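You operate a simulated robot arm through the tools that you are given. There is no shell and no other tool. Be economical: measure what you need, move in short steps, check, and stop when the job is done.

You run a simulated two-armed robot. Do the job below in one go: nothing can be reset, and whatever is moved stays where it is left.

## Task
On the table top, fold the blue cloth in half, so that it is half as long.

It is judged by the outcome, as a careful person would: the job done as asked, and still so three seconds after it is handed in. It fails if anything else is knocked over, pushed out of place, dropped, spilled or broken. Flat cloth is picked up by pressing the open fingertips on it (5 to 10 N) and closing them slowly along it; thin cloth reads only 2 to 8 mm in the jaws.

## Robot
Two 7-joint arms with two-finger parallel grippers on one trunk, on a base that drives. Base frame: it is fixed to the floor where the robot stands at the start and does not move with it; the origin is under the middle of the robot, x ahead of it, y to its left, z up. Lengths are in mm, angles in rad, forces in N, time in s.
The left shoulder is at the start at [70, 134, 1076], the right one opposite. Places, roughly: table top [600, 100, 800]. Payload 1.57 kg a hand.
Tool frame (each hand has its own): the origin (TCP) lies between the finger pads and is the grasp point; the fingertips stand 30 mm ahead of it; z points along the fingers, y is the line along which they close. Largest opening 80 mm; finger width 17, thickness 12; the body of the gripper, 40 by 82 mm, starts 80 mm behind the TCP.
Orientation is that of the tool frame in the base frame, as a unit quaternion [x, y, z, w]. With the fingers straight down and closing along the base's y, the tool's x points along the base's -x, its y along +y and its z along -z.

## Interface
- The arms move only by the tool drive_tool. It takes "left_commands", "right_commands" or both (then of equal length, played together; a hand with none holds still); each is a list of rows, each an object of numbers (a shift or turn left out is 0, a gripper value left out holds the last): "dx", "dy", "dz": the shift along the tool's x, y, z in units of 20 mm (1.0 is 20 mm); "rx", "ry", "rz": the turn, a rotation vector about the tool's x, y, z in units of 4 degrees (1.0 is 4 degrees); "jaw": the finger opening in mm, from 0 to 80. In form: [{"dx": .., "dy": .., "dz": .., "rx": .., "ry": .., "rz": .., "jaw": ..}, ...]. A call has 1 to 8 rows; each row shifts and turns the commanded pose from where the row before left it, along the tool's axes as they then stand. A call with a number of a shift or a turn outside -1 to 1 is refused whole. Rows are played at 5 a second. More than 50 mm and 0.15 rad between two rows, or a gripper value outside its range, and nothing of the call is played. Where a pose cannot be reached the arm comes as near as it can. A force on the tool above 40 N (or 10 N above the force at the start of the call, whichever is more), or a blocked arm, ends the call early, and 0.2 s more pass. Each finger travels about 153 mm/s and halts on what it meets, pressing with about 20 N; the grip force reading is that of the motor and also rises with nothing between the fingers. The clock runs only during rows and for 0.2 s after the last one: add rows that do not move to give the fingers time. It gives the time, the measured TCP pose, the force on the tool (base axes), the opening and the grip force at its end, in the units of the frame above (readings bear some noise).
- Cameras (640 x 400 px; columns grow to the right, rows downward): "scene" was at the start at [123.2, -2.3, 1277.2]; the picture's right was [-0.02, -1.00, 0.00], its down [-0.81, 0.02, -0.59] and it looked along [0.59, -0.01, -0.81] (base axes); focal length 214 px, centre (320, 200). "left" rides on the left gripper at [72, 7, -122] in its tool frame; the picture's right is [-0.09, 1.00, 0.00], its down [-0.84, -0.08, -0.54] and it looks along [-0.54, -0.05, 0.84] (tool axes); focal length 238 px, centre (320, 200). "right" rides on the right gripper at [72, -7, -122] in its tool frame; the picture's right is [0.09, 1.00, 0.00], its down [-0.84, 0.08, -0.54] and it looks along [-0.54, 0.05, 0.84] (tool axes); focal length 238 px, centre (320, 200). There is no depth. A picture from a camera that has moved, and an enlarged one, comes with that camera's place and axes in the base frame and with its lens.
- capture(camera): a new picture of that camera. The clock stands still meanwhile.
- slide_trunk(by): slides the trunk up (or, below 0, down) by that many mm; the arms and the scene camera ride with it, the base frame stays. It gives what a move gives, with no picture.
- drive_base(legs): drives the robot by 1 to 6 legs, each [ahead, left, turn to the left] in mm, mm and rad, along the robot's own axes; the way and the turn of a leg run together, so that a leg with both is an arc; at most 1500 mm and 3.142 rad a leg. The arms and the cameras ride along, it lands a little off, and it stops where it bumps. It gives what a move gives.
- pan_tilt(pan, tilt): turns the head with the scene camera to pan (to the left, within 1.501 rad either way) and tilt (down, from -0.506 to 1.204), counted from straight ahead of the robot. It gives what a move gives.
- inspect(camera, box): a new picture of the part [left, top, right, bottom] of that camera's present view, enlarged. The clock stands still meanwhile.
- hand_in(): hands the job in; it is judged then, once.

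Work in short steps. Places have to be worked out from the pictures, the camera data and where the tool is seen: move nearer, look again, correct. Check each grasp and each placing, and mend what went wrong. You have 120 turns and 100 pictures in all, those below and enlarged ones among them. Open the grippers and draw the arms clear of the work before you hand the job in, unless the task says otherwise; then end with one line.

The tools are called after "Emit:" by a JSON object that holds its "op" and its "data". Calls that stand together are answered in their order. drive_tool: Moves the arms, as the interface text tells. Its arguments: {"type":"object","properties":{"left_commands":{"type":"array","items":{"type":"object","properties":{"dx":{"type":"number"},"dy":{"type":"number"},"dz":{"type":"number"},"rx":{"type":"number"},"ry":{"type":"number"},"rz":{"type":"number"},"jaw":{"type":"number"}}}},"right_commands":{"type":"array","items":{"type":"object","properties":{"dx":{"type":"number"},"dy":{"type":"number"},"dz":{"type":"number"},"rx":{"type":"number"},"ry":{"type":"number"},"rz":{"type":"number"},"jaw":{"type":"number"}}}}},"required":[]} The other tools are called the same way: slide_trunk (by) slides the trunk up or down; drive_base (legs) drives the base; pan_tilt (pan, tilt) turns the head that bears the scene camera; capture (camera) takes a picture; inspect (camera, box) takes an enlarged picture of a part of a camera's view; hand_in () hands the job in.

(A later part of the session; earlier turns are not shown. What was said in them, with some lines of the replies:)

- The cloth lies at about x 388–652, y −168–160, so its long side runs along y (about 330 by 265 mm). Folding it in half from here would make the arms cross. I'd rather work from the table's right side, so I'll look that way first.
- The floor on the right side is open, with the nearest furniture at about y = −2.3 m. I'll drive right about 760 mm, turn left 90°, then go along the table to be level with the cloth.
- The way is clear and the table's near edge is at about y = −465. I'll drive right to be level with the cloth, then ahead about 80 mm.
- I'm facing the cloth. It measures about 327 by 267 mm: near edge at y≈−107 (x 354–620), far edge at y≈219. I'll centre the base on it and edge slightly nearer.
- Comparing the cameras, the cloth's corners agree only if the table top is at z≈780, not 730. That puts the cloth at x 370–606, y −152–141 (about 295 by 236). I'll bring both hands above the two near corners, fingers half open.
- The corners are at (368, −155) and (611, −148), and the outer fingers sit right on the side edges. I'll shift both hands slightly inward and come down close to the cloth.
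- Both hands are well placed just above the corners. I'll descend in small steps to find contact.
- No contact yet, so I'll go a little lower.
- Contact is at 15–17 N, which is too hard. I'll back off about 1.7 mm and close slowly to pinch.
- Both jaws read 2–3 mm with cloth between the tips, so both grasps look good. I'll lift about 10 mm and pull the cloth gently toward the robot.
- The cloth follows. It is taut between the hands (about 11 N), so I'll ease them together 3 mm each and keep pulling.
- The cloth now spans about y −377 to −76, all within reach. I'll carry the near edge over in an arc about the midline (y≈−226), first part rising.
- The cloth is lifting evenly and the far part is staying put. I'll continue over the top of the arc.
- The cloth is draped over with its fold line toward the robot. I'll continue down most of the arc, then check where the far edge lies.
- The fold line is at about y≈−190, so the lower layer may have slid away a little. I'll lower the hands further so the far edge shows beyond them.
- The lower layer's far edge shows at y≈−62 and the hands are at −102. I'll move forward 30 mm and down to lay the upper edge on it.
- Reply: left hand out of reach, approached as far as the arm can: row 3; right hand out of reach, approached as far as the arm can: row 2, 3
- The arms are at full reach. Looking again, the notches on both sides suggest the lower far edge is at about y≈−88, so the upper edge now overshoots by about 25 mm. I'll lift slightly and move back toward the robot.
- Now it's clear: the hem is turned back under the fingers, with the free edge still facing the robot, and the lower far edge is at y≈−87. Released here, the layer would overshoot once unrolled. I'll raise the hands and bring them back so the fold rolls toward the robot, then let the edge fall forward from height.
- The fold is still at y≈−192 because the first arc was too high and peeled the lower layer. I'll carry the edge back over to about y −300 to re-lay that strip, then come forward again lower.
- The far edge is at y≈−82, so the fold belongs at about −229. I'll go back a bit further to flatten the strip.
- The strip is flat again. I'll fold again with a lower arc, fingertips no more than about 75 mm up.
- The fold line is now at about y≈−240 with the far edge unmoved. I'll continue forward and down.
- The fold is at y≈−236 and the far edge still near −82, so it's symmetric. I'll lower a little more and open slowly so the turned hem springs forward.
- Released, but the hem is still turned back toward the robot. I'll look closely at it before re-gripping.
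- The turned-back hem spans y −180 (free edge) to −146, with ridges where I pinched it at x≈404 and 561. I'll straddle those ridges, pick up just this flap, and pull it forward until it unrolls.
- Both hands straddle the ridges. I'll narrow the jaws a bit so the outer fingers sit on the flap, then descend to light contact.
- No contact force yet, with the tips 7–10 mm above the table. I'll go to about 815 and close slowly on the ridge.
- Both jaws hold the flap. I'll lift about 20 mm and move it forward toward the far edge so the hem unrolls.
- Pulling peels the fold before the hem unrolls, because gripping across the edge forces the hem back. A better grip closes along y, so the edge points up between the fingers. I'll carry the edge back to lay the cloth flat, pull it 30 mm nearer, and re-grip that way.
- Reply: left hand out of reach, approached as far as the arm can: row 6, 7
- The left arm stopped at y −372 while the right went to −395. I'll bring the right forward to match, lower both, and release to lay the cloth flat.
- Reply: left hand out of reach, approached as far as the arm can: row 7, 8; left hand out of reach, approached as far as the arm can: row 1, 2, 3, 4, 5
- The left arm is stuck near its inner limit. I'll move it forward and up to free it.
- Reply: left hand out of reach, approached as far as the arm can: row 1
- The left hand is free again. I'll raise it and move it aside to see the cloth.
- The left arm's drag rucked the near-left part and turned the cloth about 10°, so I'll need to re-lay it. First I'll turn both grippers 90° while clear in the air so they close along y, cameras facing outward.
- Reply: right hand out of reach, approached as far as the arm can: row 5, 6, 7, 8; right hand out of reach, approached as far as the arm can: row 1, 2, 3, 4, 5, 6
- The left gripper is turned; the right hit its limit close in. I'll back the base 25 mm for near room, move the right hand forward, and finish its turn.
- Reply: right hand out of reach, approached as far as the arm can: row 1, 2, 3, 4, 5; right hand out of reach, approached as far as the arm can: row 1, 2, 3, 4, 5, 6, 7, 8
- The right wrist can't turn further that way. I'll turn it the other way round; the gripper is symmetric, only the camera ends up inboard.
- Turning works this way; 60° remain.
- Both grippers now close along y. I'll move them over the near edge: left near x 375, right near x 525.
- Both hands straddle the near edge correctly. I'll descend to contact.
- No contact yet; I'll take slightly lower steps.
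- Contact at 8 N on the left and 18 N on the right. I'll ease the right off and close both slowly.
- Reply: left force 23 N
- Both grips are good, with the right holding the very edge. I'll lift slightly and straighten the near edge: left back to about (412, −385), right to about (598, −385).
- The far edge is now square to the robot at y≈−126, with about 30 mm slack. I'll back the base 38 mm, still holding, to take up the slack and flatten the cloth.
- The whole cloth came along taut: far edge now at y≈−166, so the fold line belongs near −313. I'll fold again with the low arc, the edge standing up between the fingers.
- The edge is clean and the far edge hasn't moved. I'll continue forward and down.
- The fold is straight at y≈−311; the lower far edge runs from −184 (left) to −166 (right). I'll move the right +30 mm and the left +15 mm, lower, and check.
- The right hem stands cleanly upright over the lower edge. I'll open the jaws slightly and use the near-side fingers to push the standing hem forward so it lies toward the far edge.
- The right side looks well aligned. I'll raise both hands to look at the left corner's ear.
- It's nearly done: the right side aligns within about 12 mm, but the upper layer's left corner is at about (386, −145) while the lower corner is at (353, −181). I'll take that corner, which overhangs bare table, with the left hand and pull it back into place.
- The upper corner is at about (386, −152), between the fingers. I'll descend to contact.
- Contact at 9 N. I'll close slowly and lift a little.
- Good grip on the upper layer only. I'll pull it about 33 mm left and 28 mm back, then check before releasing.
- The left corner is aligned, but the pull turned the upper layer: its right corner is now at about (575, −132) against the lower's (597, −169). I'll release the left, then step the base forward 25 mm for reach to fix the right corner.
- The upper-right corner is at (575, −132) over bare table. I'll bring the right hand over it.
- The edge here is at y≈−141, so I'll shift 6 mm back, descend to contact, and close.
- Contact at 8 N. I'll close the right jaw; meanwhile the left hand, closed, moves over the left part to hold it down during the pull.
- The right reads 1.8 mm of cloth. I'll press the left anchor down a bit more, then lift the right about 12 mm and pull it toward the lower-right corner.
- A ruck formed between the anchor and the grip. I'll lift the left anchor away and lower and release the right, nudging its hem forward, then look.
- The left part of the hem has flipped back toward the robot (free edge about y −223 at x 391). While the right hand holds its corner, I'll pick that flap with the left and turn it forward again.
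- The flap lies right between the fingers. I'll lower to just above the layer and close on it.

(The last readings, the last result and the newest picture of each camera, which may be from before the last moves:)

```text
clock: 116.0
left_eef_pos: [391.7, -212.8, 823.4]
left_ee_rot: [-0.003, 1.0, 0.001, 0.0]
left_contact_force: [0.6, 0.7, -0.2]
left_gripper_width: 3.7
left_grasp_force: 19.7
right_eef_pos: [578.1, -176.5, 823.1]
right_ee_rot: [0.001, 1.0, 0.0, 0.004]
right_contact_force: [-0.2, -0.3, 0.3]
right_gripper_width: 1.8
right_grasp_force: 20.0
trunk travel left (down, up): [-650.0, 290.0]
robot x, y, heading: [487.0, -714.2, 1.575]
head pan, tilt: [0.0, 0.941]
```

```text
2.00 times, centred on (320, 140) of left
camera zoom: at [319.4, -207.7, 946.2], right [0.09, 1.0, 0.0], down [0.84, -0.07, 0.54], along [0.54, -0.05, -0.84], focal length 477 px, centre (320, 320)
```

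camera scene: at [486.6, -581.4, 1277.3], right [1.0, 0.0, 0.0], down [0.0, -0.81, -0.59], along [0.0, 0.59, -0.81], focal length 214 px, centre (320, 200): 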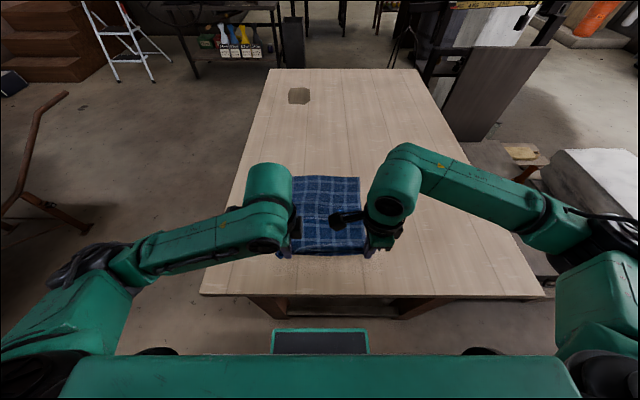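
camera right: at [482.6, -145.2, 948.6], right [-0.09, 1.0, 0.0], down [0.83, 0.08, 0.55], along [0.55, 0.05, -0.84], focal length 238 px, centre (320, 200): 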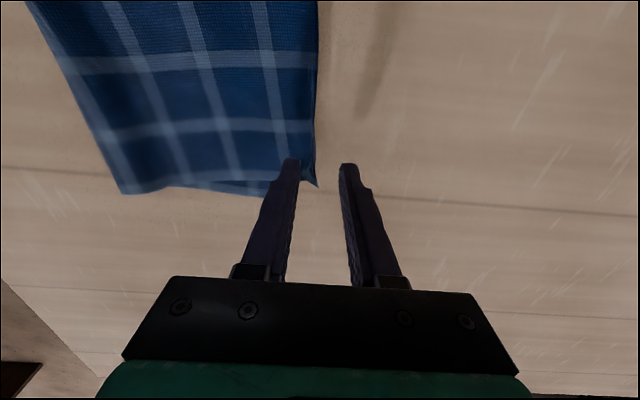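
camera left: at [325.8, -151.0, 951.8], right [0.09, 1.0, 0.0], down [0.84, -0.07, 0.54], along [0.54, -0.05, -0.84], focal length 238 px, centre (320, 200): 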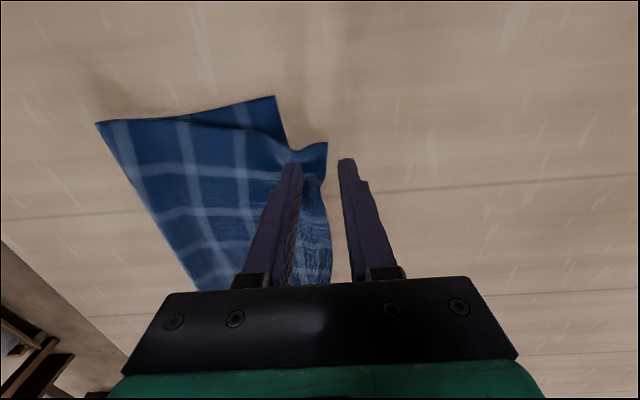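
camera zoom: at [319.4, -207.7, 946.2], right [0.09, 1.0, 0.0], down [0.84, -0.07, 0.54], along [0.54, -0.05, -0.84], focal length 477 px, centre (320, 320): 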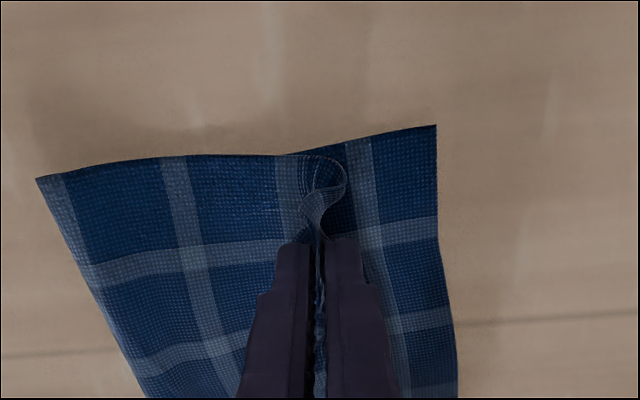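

The flap is gripped and lifts clear of the lower layer. I'll raise it, carry it forward and left to the lower-left corner, and check.

Emit:
{"op": "drive_tool", "data": {"left_commands": [{"dz": -0.7}, {"dz": -0.5, "dy": 0.3}, {"dy": 0.5, "dx": 0.2}, {"dy": 0.5, "dx": 0.3}, {"dy": 0.4, "dx": 0.3}, {"dz": 0.5, "dy": 0.2}, {"dz": 0.4}, {}]}}

Emit:
{"op": "inspect", "data": {"camera": "scene", "box": [260, 170, 380, 245]}}

Emit:
{"op": "inspect", "data": {"camera": "left", "box": [160, 40, 480, 240]}}

```text
clock: 117.8
left_eef_pos: [374.6, -175.1, 830.8]
left_ee_rot: [-0.002, 1.0, 0.0, 0.001]
left_contact_force: [3.8, -0.5, 0.2]
left_gripper_width: 3.6
left_grasp_force: 19.8
right_eef_pos: [577.2, -176.3, 823.2]
right_ee_rot: [0.001, 1.0, 0.001, 0.004]
right_contact_force: [-3.9, -0.3, 0.0]
right_gripper_width: 1.7
right_grasp_force: 20.2
trunk travel left (down, up): [-650.0, 290.0]
robot x, y, heading: [486.1, -719.4, 1.579]
head pan, tilt: [0.0, 0.941]
```

```text
5.33 times, centred on (320, 208) of scene
camera zoom: at [487.0, -593.7, 1277.3], right [1.0, 0.0, 0.0], down [0.0, -0.81, -0.59], along [0.0, 0.59, -0.81], focal length 1144 px, centre (320, 160)
```

zoom: 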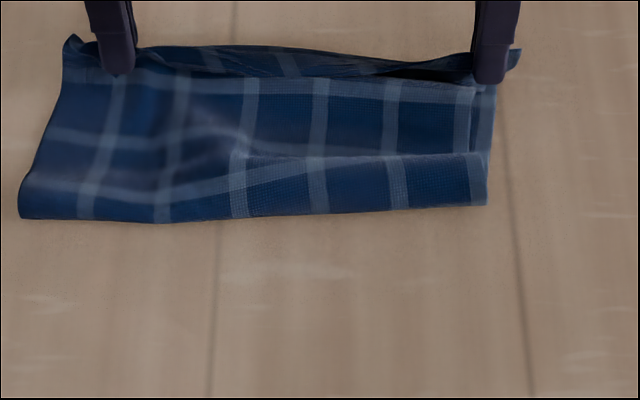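

```text
2.00 times, centred on (320, 140) of left
camera zoom: at [303.4, -170.1, 952.1], right [0.09, 1.0, 0.0], down [0.84, -0.07, 0.54], along [0.54, -0.05, -0.84], focal length 477 px, centre (320, 320)
```

zoom: 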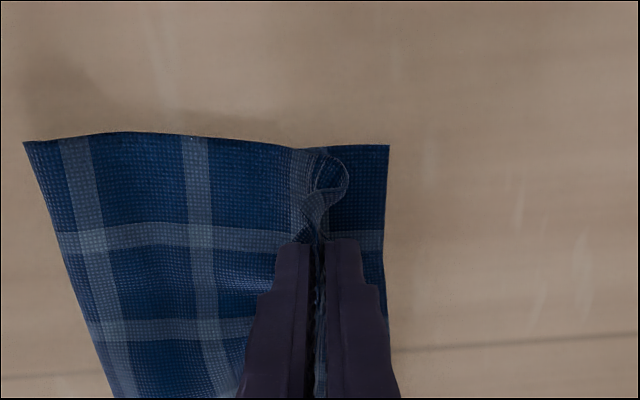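

Both hems now stand over the far edge, and the left is no longer turned back. I'll lower, open, and push both hems forward with the near-side fingers, then lift off.

Emit:
{"op": "drive_tool", "data": {"left_commands": [{"dz": 0.4}, {"dz": 0.1, "jaw": 10}, {"jaw": 24}, {"dz": -0.15, "dy": 0.4}, {"dy": 0.4}, {"dy": 0.4}, {"dy": 0.3, "dz": -0.3}, {"dz": -0.8}], "right_commands": [{"dz": 0.1}, {"dz": 0.1, "jaw": 10}, {"jaw": 24}, {"dz": -0.15, "dy": 0.3}, {"dy": 0.4}, {"dy": 0.3}, {"dz": -0.3, "dy": 0.2}, {"dz": -0.8}]}}

Emit:
{"op": "drive_tool", "data": {"left_commands": [{"dz": -1}, {"dz": -1}, {"dz": -1, "dx": 1}, {"dx": 1}, {"dx": 1}, {"dx": 1}], "right_commands": [{"dz": -1}, {"dz": -1}, {"dz": -1, "dx": -1}, {"dx": -1}, {"dx": -1}, {"dx": -1}]}}

Emit:
{"op": "inspect", "data": {"camera": "scene", "box": [260, 170, 380, 245]}}

```text
clock: 119.6
left_eef_pos: [375.3, -146.2, 846.0]
left_ee_rot: [-0.002, 1.0, 0.0, 0.0]
left_contact_force: [0.0, -0.9, -0.3]
left_gripper_width: 23.7
left_grasp_force: 0.1
right_eef_pos: [576.6, -151.7, 844.2]
right_ee_rot: [0.0, 1.0, 0.001, 0.004]
right_contact_force: [0.3, -0.9, 0.2]
right_gripper_width: 23.9
right_grasp_force: 0.1
trunk travel left (down, up): [-650.0, 290.0]
robot x, y, heading: [486.7, -716.1, 1.576]
head pan, tilt: [0.0, 0.941]
```

```text
clock: 121.0
left_eef_pos: [294.8, -145.4, 906.1]
left_ee_rot: [-0.002, 1.0, 0.0, 0.001]
left_contact_force: [0.2, -0.1, 0.4]
left_gripper_width: 24.1
left_grasp_force: 0.0
right_eef_pos: [656.9, -153.1, 904.8]
right_ee_rot: [0.001, 1.0, 0.001, 0.004]
right_contact_force: [-1.0, 0.6, -0.1]
right_gripper_width: 24.1
right_grasp_force: 0.0
trunk travel left (down, up): [-650.0, 290.0]
robot x, y, heading: [488.2, -718.6, 1.577]
head pan, tilt: [0.0, 0.941]
```

```text
5.33 times, centred on (320, 208) of scene
camera zoom: at [487.0, -594.0, 1277.4], right [1.0, 0.0, 0.0], down [0.0, -0.81, -0.59], along [0.0, 0.59, -0.81], focal length 1144 px, centre (320, 160)
```

zoom: 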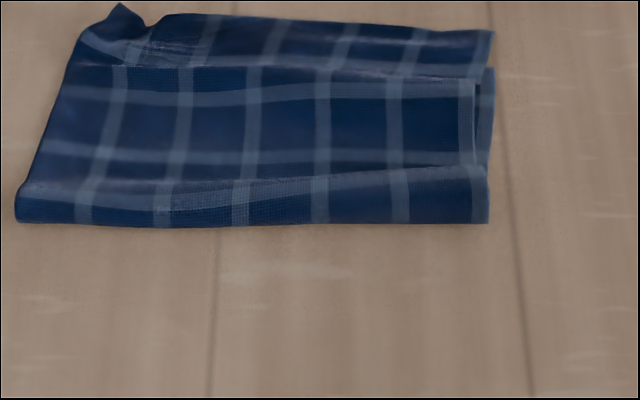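

The hem is now flat and facing forward. The upper layer overshoots the lower by about 24 mm on the left and 29 mm on the right, all over bare table, so I'll pinch the overhang with both hands and draw it back together.

Emit:
{"op": "drive_tool", "data": {"left_commands": [{"dx": -0.786, "dy": 0.079, "dz": 0.543, "jaw": 28}, {"dx": -0.786, "dy": 0.079, "dz": 0.543}, {"dx": -0.786, "dy": 0.079, "dz": 0.543}, {"dx": -0.786, "dy": 0.079, "dz": 0.543}, {"dx": -0.786, "dy": 0.079, "dz": 0.543}, {"dx": -0.786, "dy": 0.079, "dz": 0.543}, {"dx": -0.786, "dy": 0.079, "dz": 0.543}, {}], "right_commands": [{"dx": 0.621, "dy": 0.05, "dz": 0.536, "jaw": 28}, {"dx": 0.621, "dy": 0.05, "dz": 0.536}, {"dx": 0.621, "dy": 0.05, "dz": 0.536}, {"dx": 0.621, "dy": 0.05, "dz": 0.536}, {"dx": 0.621, "dy": 0.05, "dz": 0.536}, {"dx": 0.621, "dy": 0.05, "dz": 0.536}, {"dx": 0.621, "dy": 0.05, "dz": 0.536}, {}]}}

Emit:
{"op": "drive_tool", "data": {"left_commands": [{"dz": 0.4}, {"dz": 0.25}, {"dz": 0.12}, {"dz": 0.08}, {}], "right_commands": [{"dz": 0.4}, {"dz": 0.25}, {"dz": 0.12}, {"dz": 0.08}, {}]}}

Emit:
{"op": "inspect", "data": {"camera": "scene", "box": [260, 160, 380, 235]}}

```text
clock: 122.8
left_eef_pos: [404.4, -134.0, 828.9]
left_ee_rot: [-0.003, 1.0, 0.0, 0.0]
left_contact_force: [-0.4, 0.2, -0.1]
left_gripper_width: 28.3
left_grasp_force: 0.0
right_eef_pos: [570.0, -145.0, 829.4]
right_ee_rot: [0.001, 1.0, 0.0, 0.003]
right_contact_force: [0.3, -0.2, -0.3]
right_gripper_width: 27.8
right_grasp_force: 0.1
trunk travel left (down, up): [-650.0, 290.0]
robot x, y, heading: [486.9, -713.9, 1.579]
head pan, tilt: [0.0, 0.941]
```

```text
clock: 124.0
left_eef_pos: [405.8, -134.3, 812.2]
left_ee_rot: [-0.004, 1.0, 0.001, 0.0]
left_contact_force: [0.0, -0.4, 1.1]
left_gripper_width: 27.8
left_grasp_force: 0.1
right_eef_pos: [569.9, -145.4, 812.5]
right_ee_rot: [0.0, 1.0, 0.001, 0.005]
right_contact_force: [-1.0, 0.2, 2.1]
right_gripper_width: 27.8
right_grasp_force: 0.1
trunk travel left (down, up): [-650.0, 290.0]
robot x, y, heading: [485.1, -714.6, 1.579]
head pan, tilt: [0.0, 0.941]
```

```text
5.33 times, centred on (320, 198) of scene
camera zoom: at [486.9, -594.1, 1277.4], right [1.0, 0.0, 0.0], down [0.0, -0.81, -0.59], along [0.0, 0.59, -0.81], focal length 1144 px, centre (320, 213)
```

zoom: 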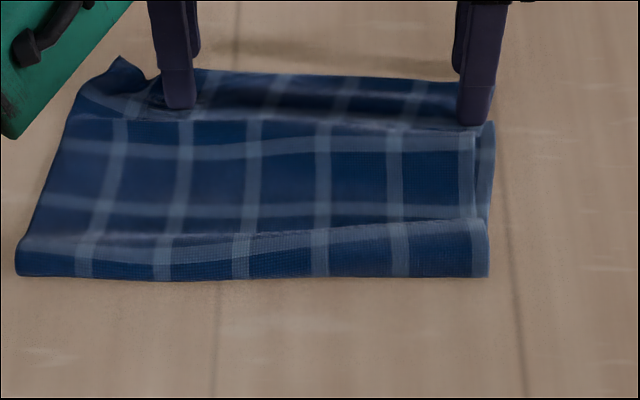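

I need to be sure which layer the strip beyond the line is, so I'll look with the right wrist camera before closing.

Emit:
{"op": "inspect", "data": {"camera": "right", "box": [160, 20, 480, 220]}}

```text
2.00 times, centred on (320, 120) of right
camera zoom: at [497.2, -152.7, 933.2], right [-0.09, 1.0, 0.0], down [0.83, 0.08, 0.55], along [0.55, 0.05, -0.84], focal length 477 px, centre (320, 360)
```

zoom: 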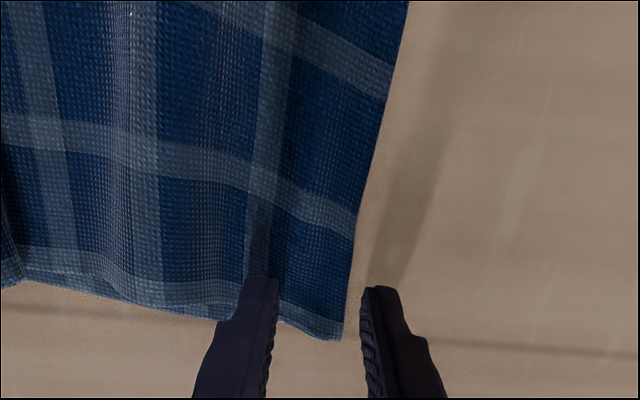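

The top layer is continuous out to its edge, so the overhang is the upper layer as assumed. I'll press slightly, close both jaws slowly, lift a touch, and draw back about 26 mm.

Emit:
{"op": "drive_tool", "data": {"left_commands": [{"dz": 0.07}, {"jaw": 22}, {"jaw": 16}, {"jaw": 10}, {"jaw": 4}, {"jaw": 0}, {}, {"dz": -0.4}], "right_commands": [{"dz": 0.06}, {"jaw": 22}, {"jaw": 16}, {"jaw": 10}, {"jaw": 4}, {"jaw": 0}, {}, {"dz": -0.4}]}}

Emit:
{"op": "drive_tool", "data": {"left_commands": [{"dz": -0.1, "dy": -0.2}, {"dy": -0.4}, {"dy": -0.4}, {"dy": -0.4}, {"dy": -0.1}, {}], "right_commands": [{"dz": -0.1, "dy": -0.3}, {"dy": -0.4}, {"dy": -0.4}, {"dy": -0.4}, {"dy": -0.2}, {}]}}

Emit:
{"op": "inspect", "data": {"camera": "scene", "box": [260, 160, 380, 235]}}

```text
clock: 125.8
left_eef_pos: [405.2, -132.6, 818.7]
left_ee_rot: [-0.002, 1.0, -0.001, 0.0]
left_contact_force: [-0.2, 0.1, -0.4]
left_gripper_width: 2.0
left_grasp_force: 20.5
right_eef_pos: [570.8, -144.5, 818.8]
right_ee_rot: [0.0, 1.0, -0.001, 0.004]
right_contact_force: [-0.4, 0.0, 1.0]
right_gripper_width: 2.8
right_grasp_force: 20.2
trunk travel left (down, up): [-650.0, 290.0]
robot x, y, heading: [486.2, -718.0, 1.581]
head pan, tilt: [0.0, 0.941]
```

```text
clock: 127.2
left_eef_pos: [406.1, -164.1, 821.0]
left_ee_rot: [-0.002, 1.0, 0.0, 0.0]
left_contact_force: [-0.1, -0.1, 0.9]
left_gripper_width: 1.7
left_grasp_force: 20.3
right_eef_pos: [571.8, -179.4, 819.9]
right_ee_rot: [0.001, 1.0, 0.0, 0.005]
right_contact_force: [0.0, 0.4, 0.4]
right_gripper_width: 2.6
right_grasp_force: 19.5
trunk travel left (down, up): [-650.0, 290.0]
robot x, y, heading: [484.9, -717.2, 1.577]
head pan, tilt: [0.0, 0.941]
```

```text
5.33 times, centred on (320, 198) of scene
camera zoom: at [486.9, -593.6, 1277.3], right [1.0, 0.0, 0.0], down [0.0, -0.81, -0.59], along [0.0, 0.59, -0.81], focal length 1144 px, centre (320, 213)
```

zoom: 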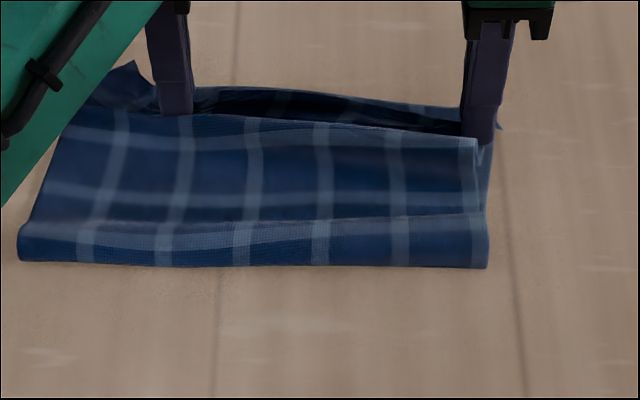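

The pull raised a ruck instead of sliding the layer. As in the clean pass earlier, I'll lift the edge, carry it back over so the fold re-lays closer to the robot, then come forward low.

Emit:
{"op": "drive_tool", "data": {"left_commands": [{"dz": -0.9}, {"dz": -0.9, "dy": -0.5}, {"dz": -0.7, "dy": -1}, {"dy": -1}, {"dy": -1}, {"dy": -1}, {"dy": -1}, {"dy": -1}], "right_commands": [{"dz": -0.9}, {"dz": -0.9, "dy": -0.5}, {"dz": -0.7, "dy": -1}, {"dy": -1}, {"dy": -1}, {"dy": -1}, {"dy": -1}, {"dy": -1}]}}

Emit:
{"op": "capture", "data": {"camera": "scene"}}

```text
clock: 129.0
left_eef_pos: [405.4, -296.0, 870.9]
left_ee_rot: [-0.002, 1.0, 0.0, -0.001]
left_contact_force: [-0.1, -0.2, -0.2]
left_gripper_width: 1.9
left_grasp_force: 20.3
right_eef_pos: [570.7, -311.0, 870.4]
right_ee_rot: [0.001, 1.0, 0.001, 0.005]
right_contact_force: [0.0, 0.2, -0.7]
right_gripper_width: 2.6
right_grasp_force: 20.4
trunk travel left (down, up): [-650.0, 290.0]
robot x, y, heading: [488.9, -714.7, 1.577]
head pan, tilt: [0.0, 0.941]
```

```text
1 pictures are left
camera scene: at [486.9, -594.9, 1277.5], right [1.0, 0.0, 0.0], down [0.0, -0.81, -0.59], along [0.0, 0.59, -0.81], focal length 214 px, centre (320, 200)
```

scene: 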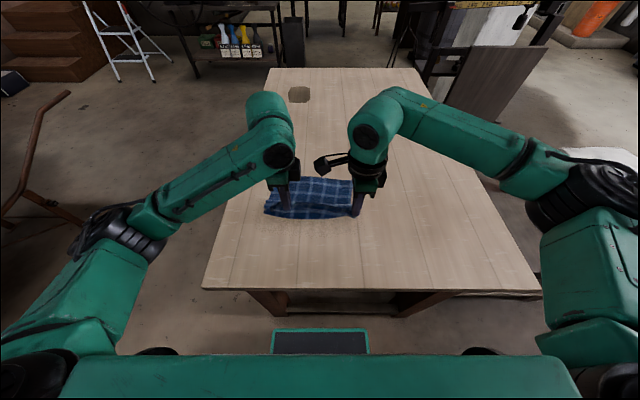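

The upper edge is in the hands and the lower far edge lies at y≈−149 (left) to −160 (right). I'll dip back a bit more to re-lay the fold, then bring the edge forward low to land on it.

Emit:
{"op": "drive_tool", "data": {"left_commands": [{"dy": -0.8, "dz": 0.5}, {"dy": -0.8, "dz": 0.5}, {}, {"dy": 0.4, "dz": -0.6}, {"dy": 0.8, "dz": -0.4}, {"dy": 1}, {"dy": 1}, {"dy": 1}], "right_commands": [{"dy": -0.8, "dz": 0.5}, {"dy": -0.8, "dz": 0.5}, {}, {"dy": 0.4, "dz": -0.6}, {"dy": 0.8, "dz": -0.4}, {"dy": 1}, {"dy": 1}, {"dy": 1}]}}

Emit:
{"op": "drive_tool", "data": {"left_commands": [{"dy": 0.9, "dz": 0.3}, {"dy": 0.9, "dz": 0.4}, {"dy": 0.8, "dz": 0.4}, {"dy": 0.5, "dz": 0.4}, {"dy": 0.4, "dz": 0.4}, {"dy": 0.25, "dz": 0.3}, {"dy": 0.15, "dz": 0.25}, {}], "right_commands": [{"dy": 0.9, "dz": 0.3}, {"dy": 0.9, "dz": 0.4}, {"dy": 0.8, "dz": 0.4}, {"dy": 0.6, "dz": 0.4}, {"dy": 0.5, "dz": 0.4}, {"dy": 0.25, "dz": 0.3}, {"dy": 0.15, "dz": 0.25}, {}]}}

```text
clock: 130.8
left_eef_pos: [404.9, -239.1, 870.3]
left_ee_rot: [-0.001, 1.0, -0.001, 0.001]
left_contact_force: [-0.4, -0.3, 0.0]
left_gripper_width: 2.0
left_grasp_force: 20.0
right_eef_pos: [572.2, -256.7, 871.2]
right_ee_rot: [0.001, 1.0, 0.0, 0.004]
right_contact_force: [0.8, 0.1, 0.5]
right_gripper_width: 2.7
right_grasp_force: 19.8
trunk travel left (down, up): [-650.0, 290.0]
robot x, y, heading: [483.4, -717.9, 1.576]
head pan, tilt: [0.0, 0.941]
```

```text
clock: 132.6
left_eef_pos: [406.3, -162.8, 821.5]
left_ee_rot: [-0.001, 1.0, 0.0, 0.0]
left_contact_force: [-0.1, -1.2, 0.1]
left_gripper_width: 2.0
left_grasp_force: 20.8
right_eef_pos: [571.7, -175.6, 821.5]
right_ee_rot: [0.001, 1.0, 0.0, 0.005]
right_contact_force: [0.0, 0.3, 0.8]
right_gripper_width: 2.6
right_grasp_force: 19.7
trunk travel left (down, up): [-650.0, 290.0]
robot x, y, heading: [487.5, -713.8, 1.576]
head pan, tilt: [0.0, 0.941]
```

The hands are in place at y −163 and −176. I'll open, nudge the hems forward about 14 mm, and lift clear.

Emit:
{"op": "drive_tool", "data": {"left_commands": [{"dz": 0.1, "jaw": 10}, {"jaw": 24}, {"dz": -0.15, "dy": 0.3}, {"dy": 0.35}, {"dz": -0.3}, {"dz": -0.8}, {"dz": -1}, {"dz": -1}], "right_commands": [{"dz": 0.1, "jaw": 10}, {"jaw": 24}, {"dz": -0.15, "dy": 0.3}, {"dy": 0.35}, {"dz": -0.3}, {"dz": -0.8}, {"dz": -1}, {"dz": -1}]}}

Emit:
{"op": "drive_tool", "data": {"left_commands": [{"dz": -1}, {"dx": 1}, {"dx": 1}, {"dx": 1}, {"dx": 1}, {"dx": 1}, {"dx": 1}], "right_commands": [{"dz": -1}, {"dx": -1}, {"dx": -1}, {"dx": -1}, {"dx": -1}, {"dx": -1}, {"dx": -1}]}}

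Emit:
{"op": "inspect", "data": {"camera": "scene", "box": [260, 160, 380, 235]}}

```text
clock: 134.4
left_eef_pos: [405.3, -151.9, 884.8]
left_ee_rot: [-0.002, 1.0, 0.0, 0.001]
left_contact_force: [-0.1, 0.0, -0.1]
left_gripper_width: 23.7
left_grasp_force: 0.0
right_eef_pos: [571.3, -162.9, 885.3]
right_ee_rot: [0.0, 1.0, 0.001, 0.005]
right_contact_force: [-0.7, -0.8, -0.7]
right_gripper_width: 23.9
right_grasp_force: 0.0
trunk travel left (down, up): [-650.0, 290.0]
robot x, y, heading: [490.3, -712.5, 1.572]
head pan, tilt: [0.0, 0.941]
```

```text
clock: 136.0
left_eef_pos: [283.4, -149.9, 905.4]
left_ee_rot: [-0.001, 1.0, 0.001, 0.0]
left_contact_force: [-0.3, 0.1, -0.3]
left_gripper_width: 24.0
left_grasp_force: 0.1
right_eef_pos: [690.9, -162.5, 905.7]
right_ee_rot: [0.001, 1.0, 0.0, 0.005]
right_contact_force: [0.3, -0.1, 0.4]
right_gripper_width: 24.2
right_grasp_force: 0.0
trunk travel left (down, up): [-650.0, 290.0]
robot x, y, heading: [489.3, -718.9, 1.575]
head pan, tilt: [0.0, 0.941]
```

```text
5.33 times, centred on (320, 198) of scene
camera zoom: at [487.1, -593.9, 1277.3], right [1.0, 0.0, 0.0], down [0.0, -0.81, -0.59], along [0.0, 0.59, -0.81], focal length 1144 px, centre (320, 213)
```

zoom: 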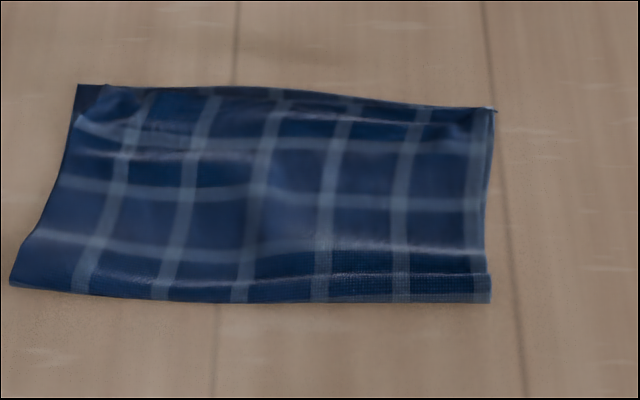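

The layers now coincide along the far edge and both sides, and the fold line is straight on the robot's side. Both grippers are open and clear, so I'm handing in.

Emit:
{"op": "hand_in", "data": {}}

```text
The job is handed in.
```

The blue cloth is folded in half along its long side and lies on the table: the edges meet closely, with one lower corner just showing. Both grippers are open and clear of it.
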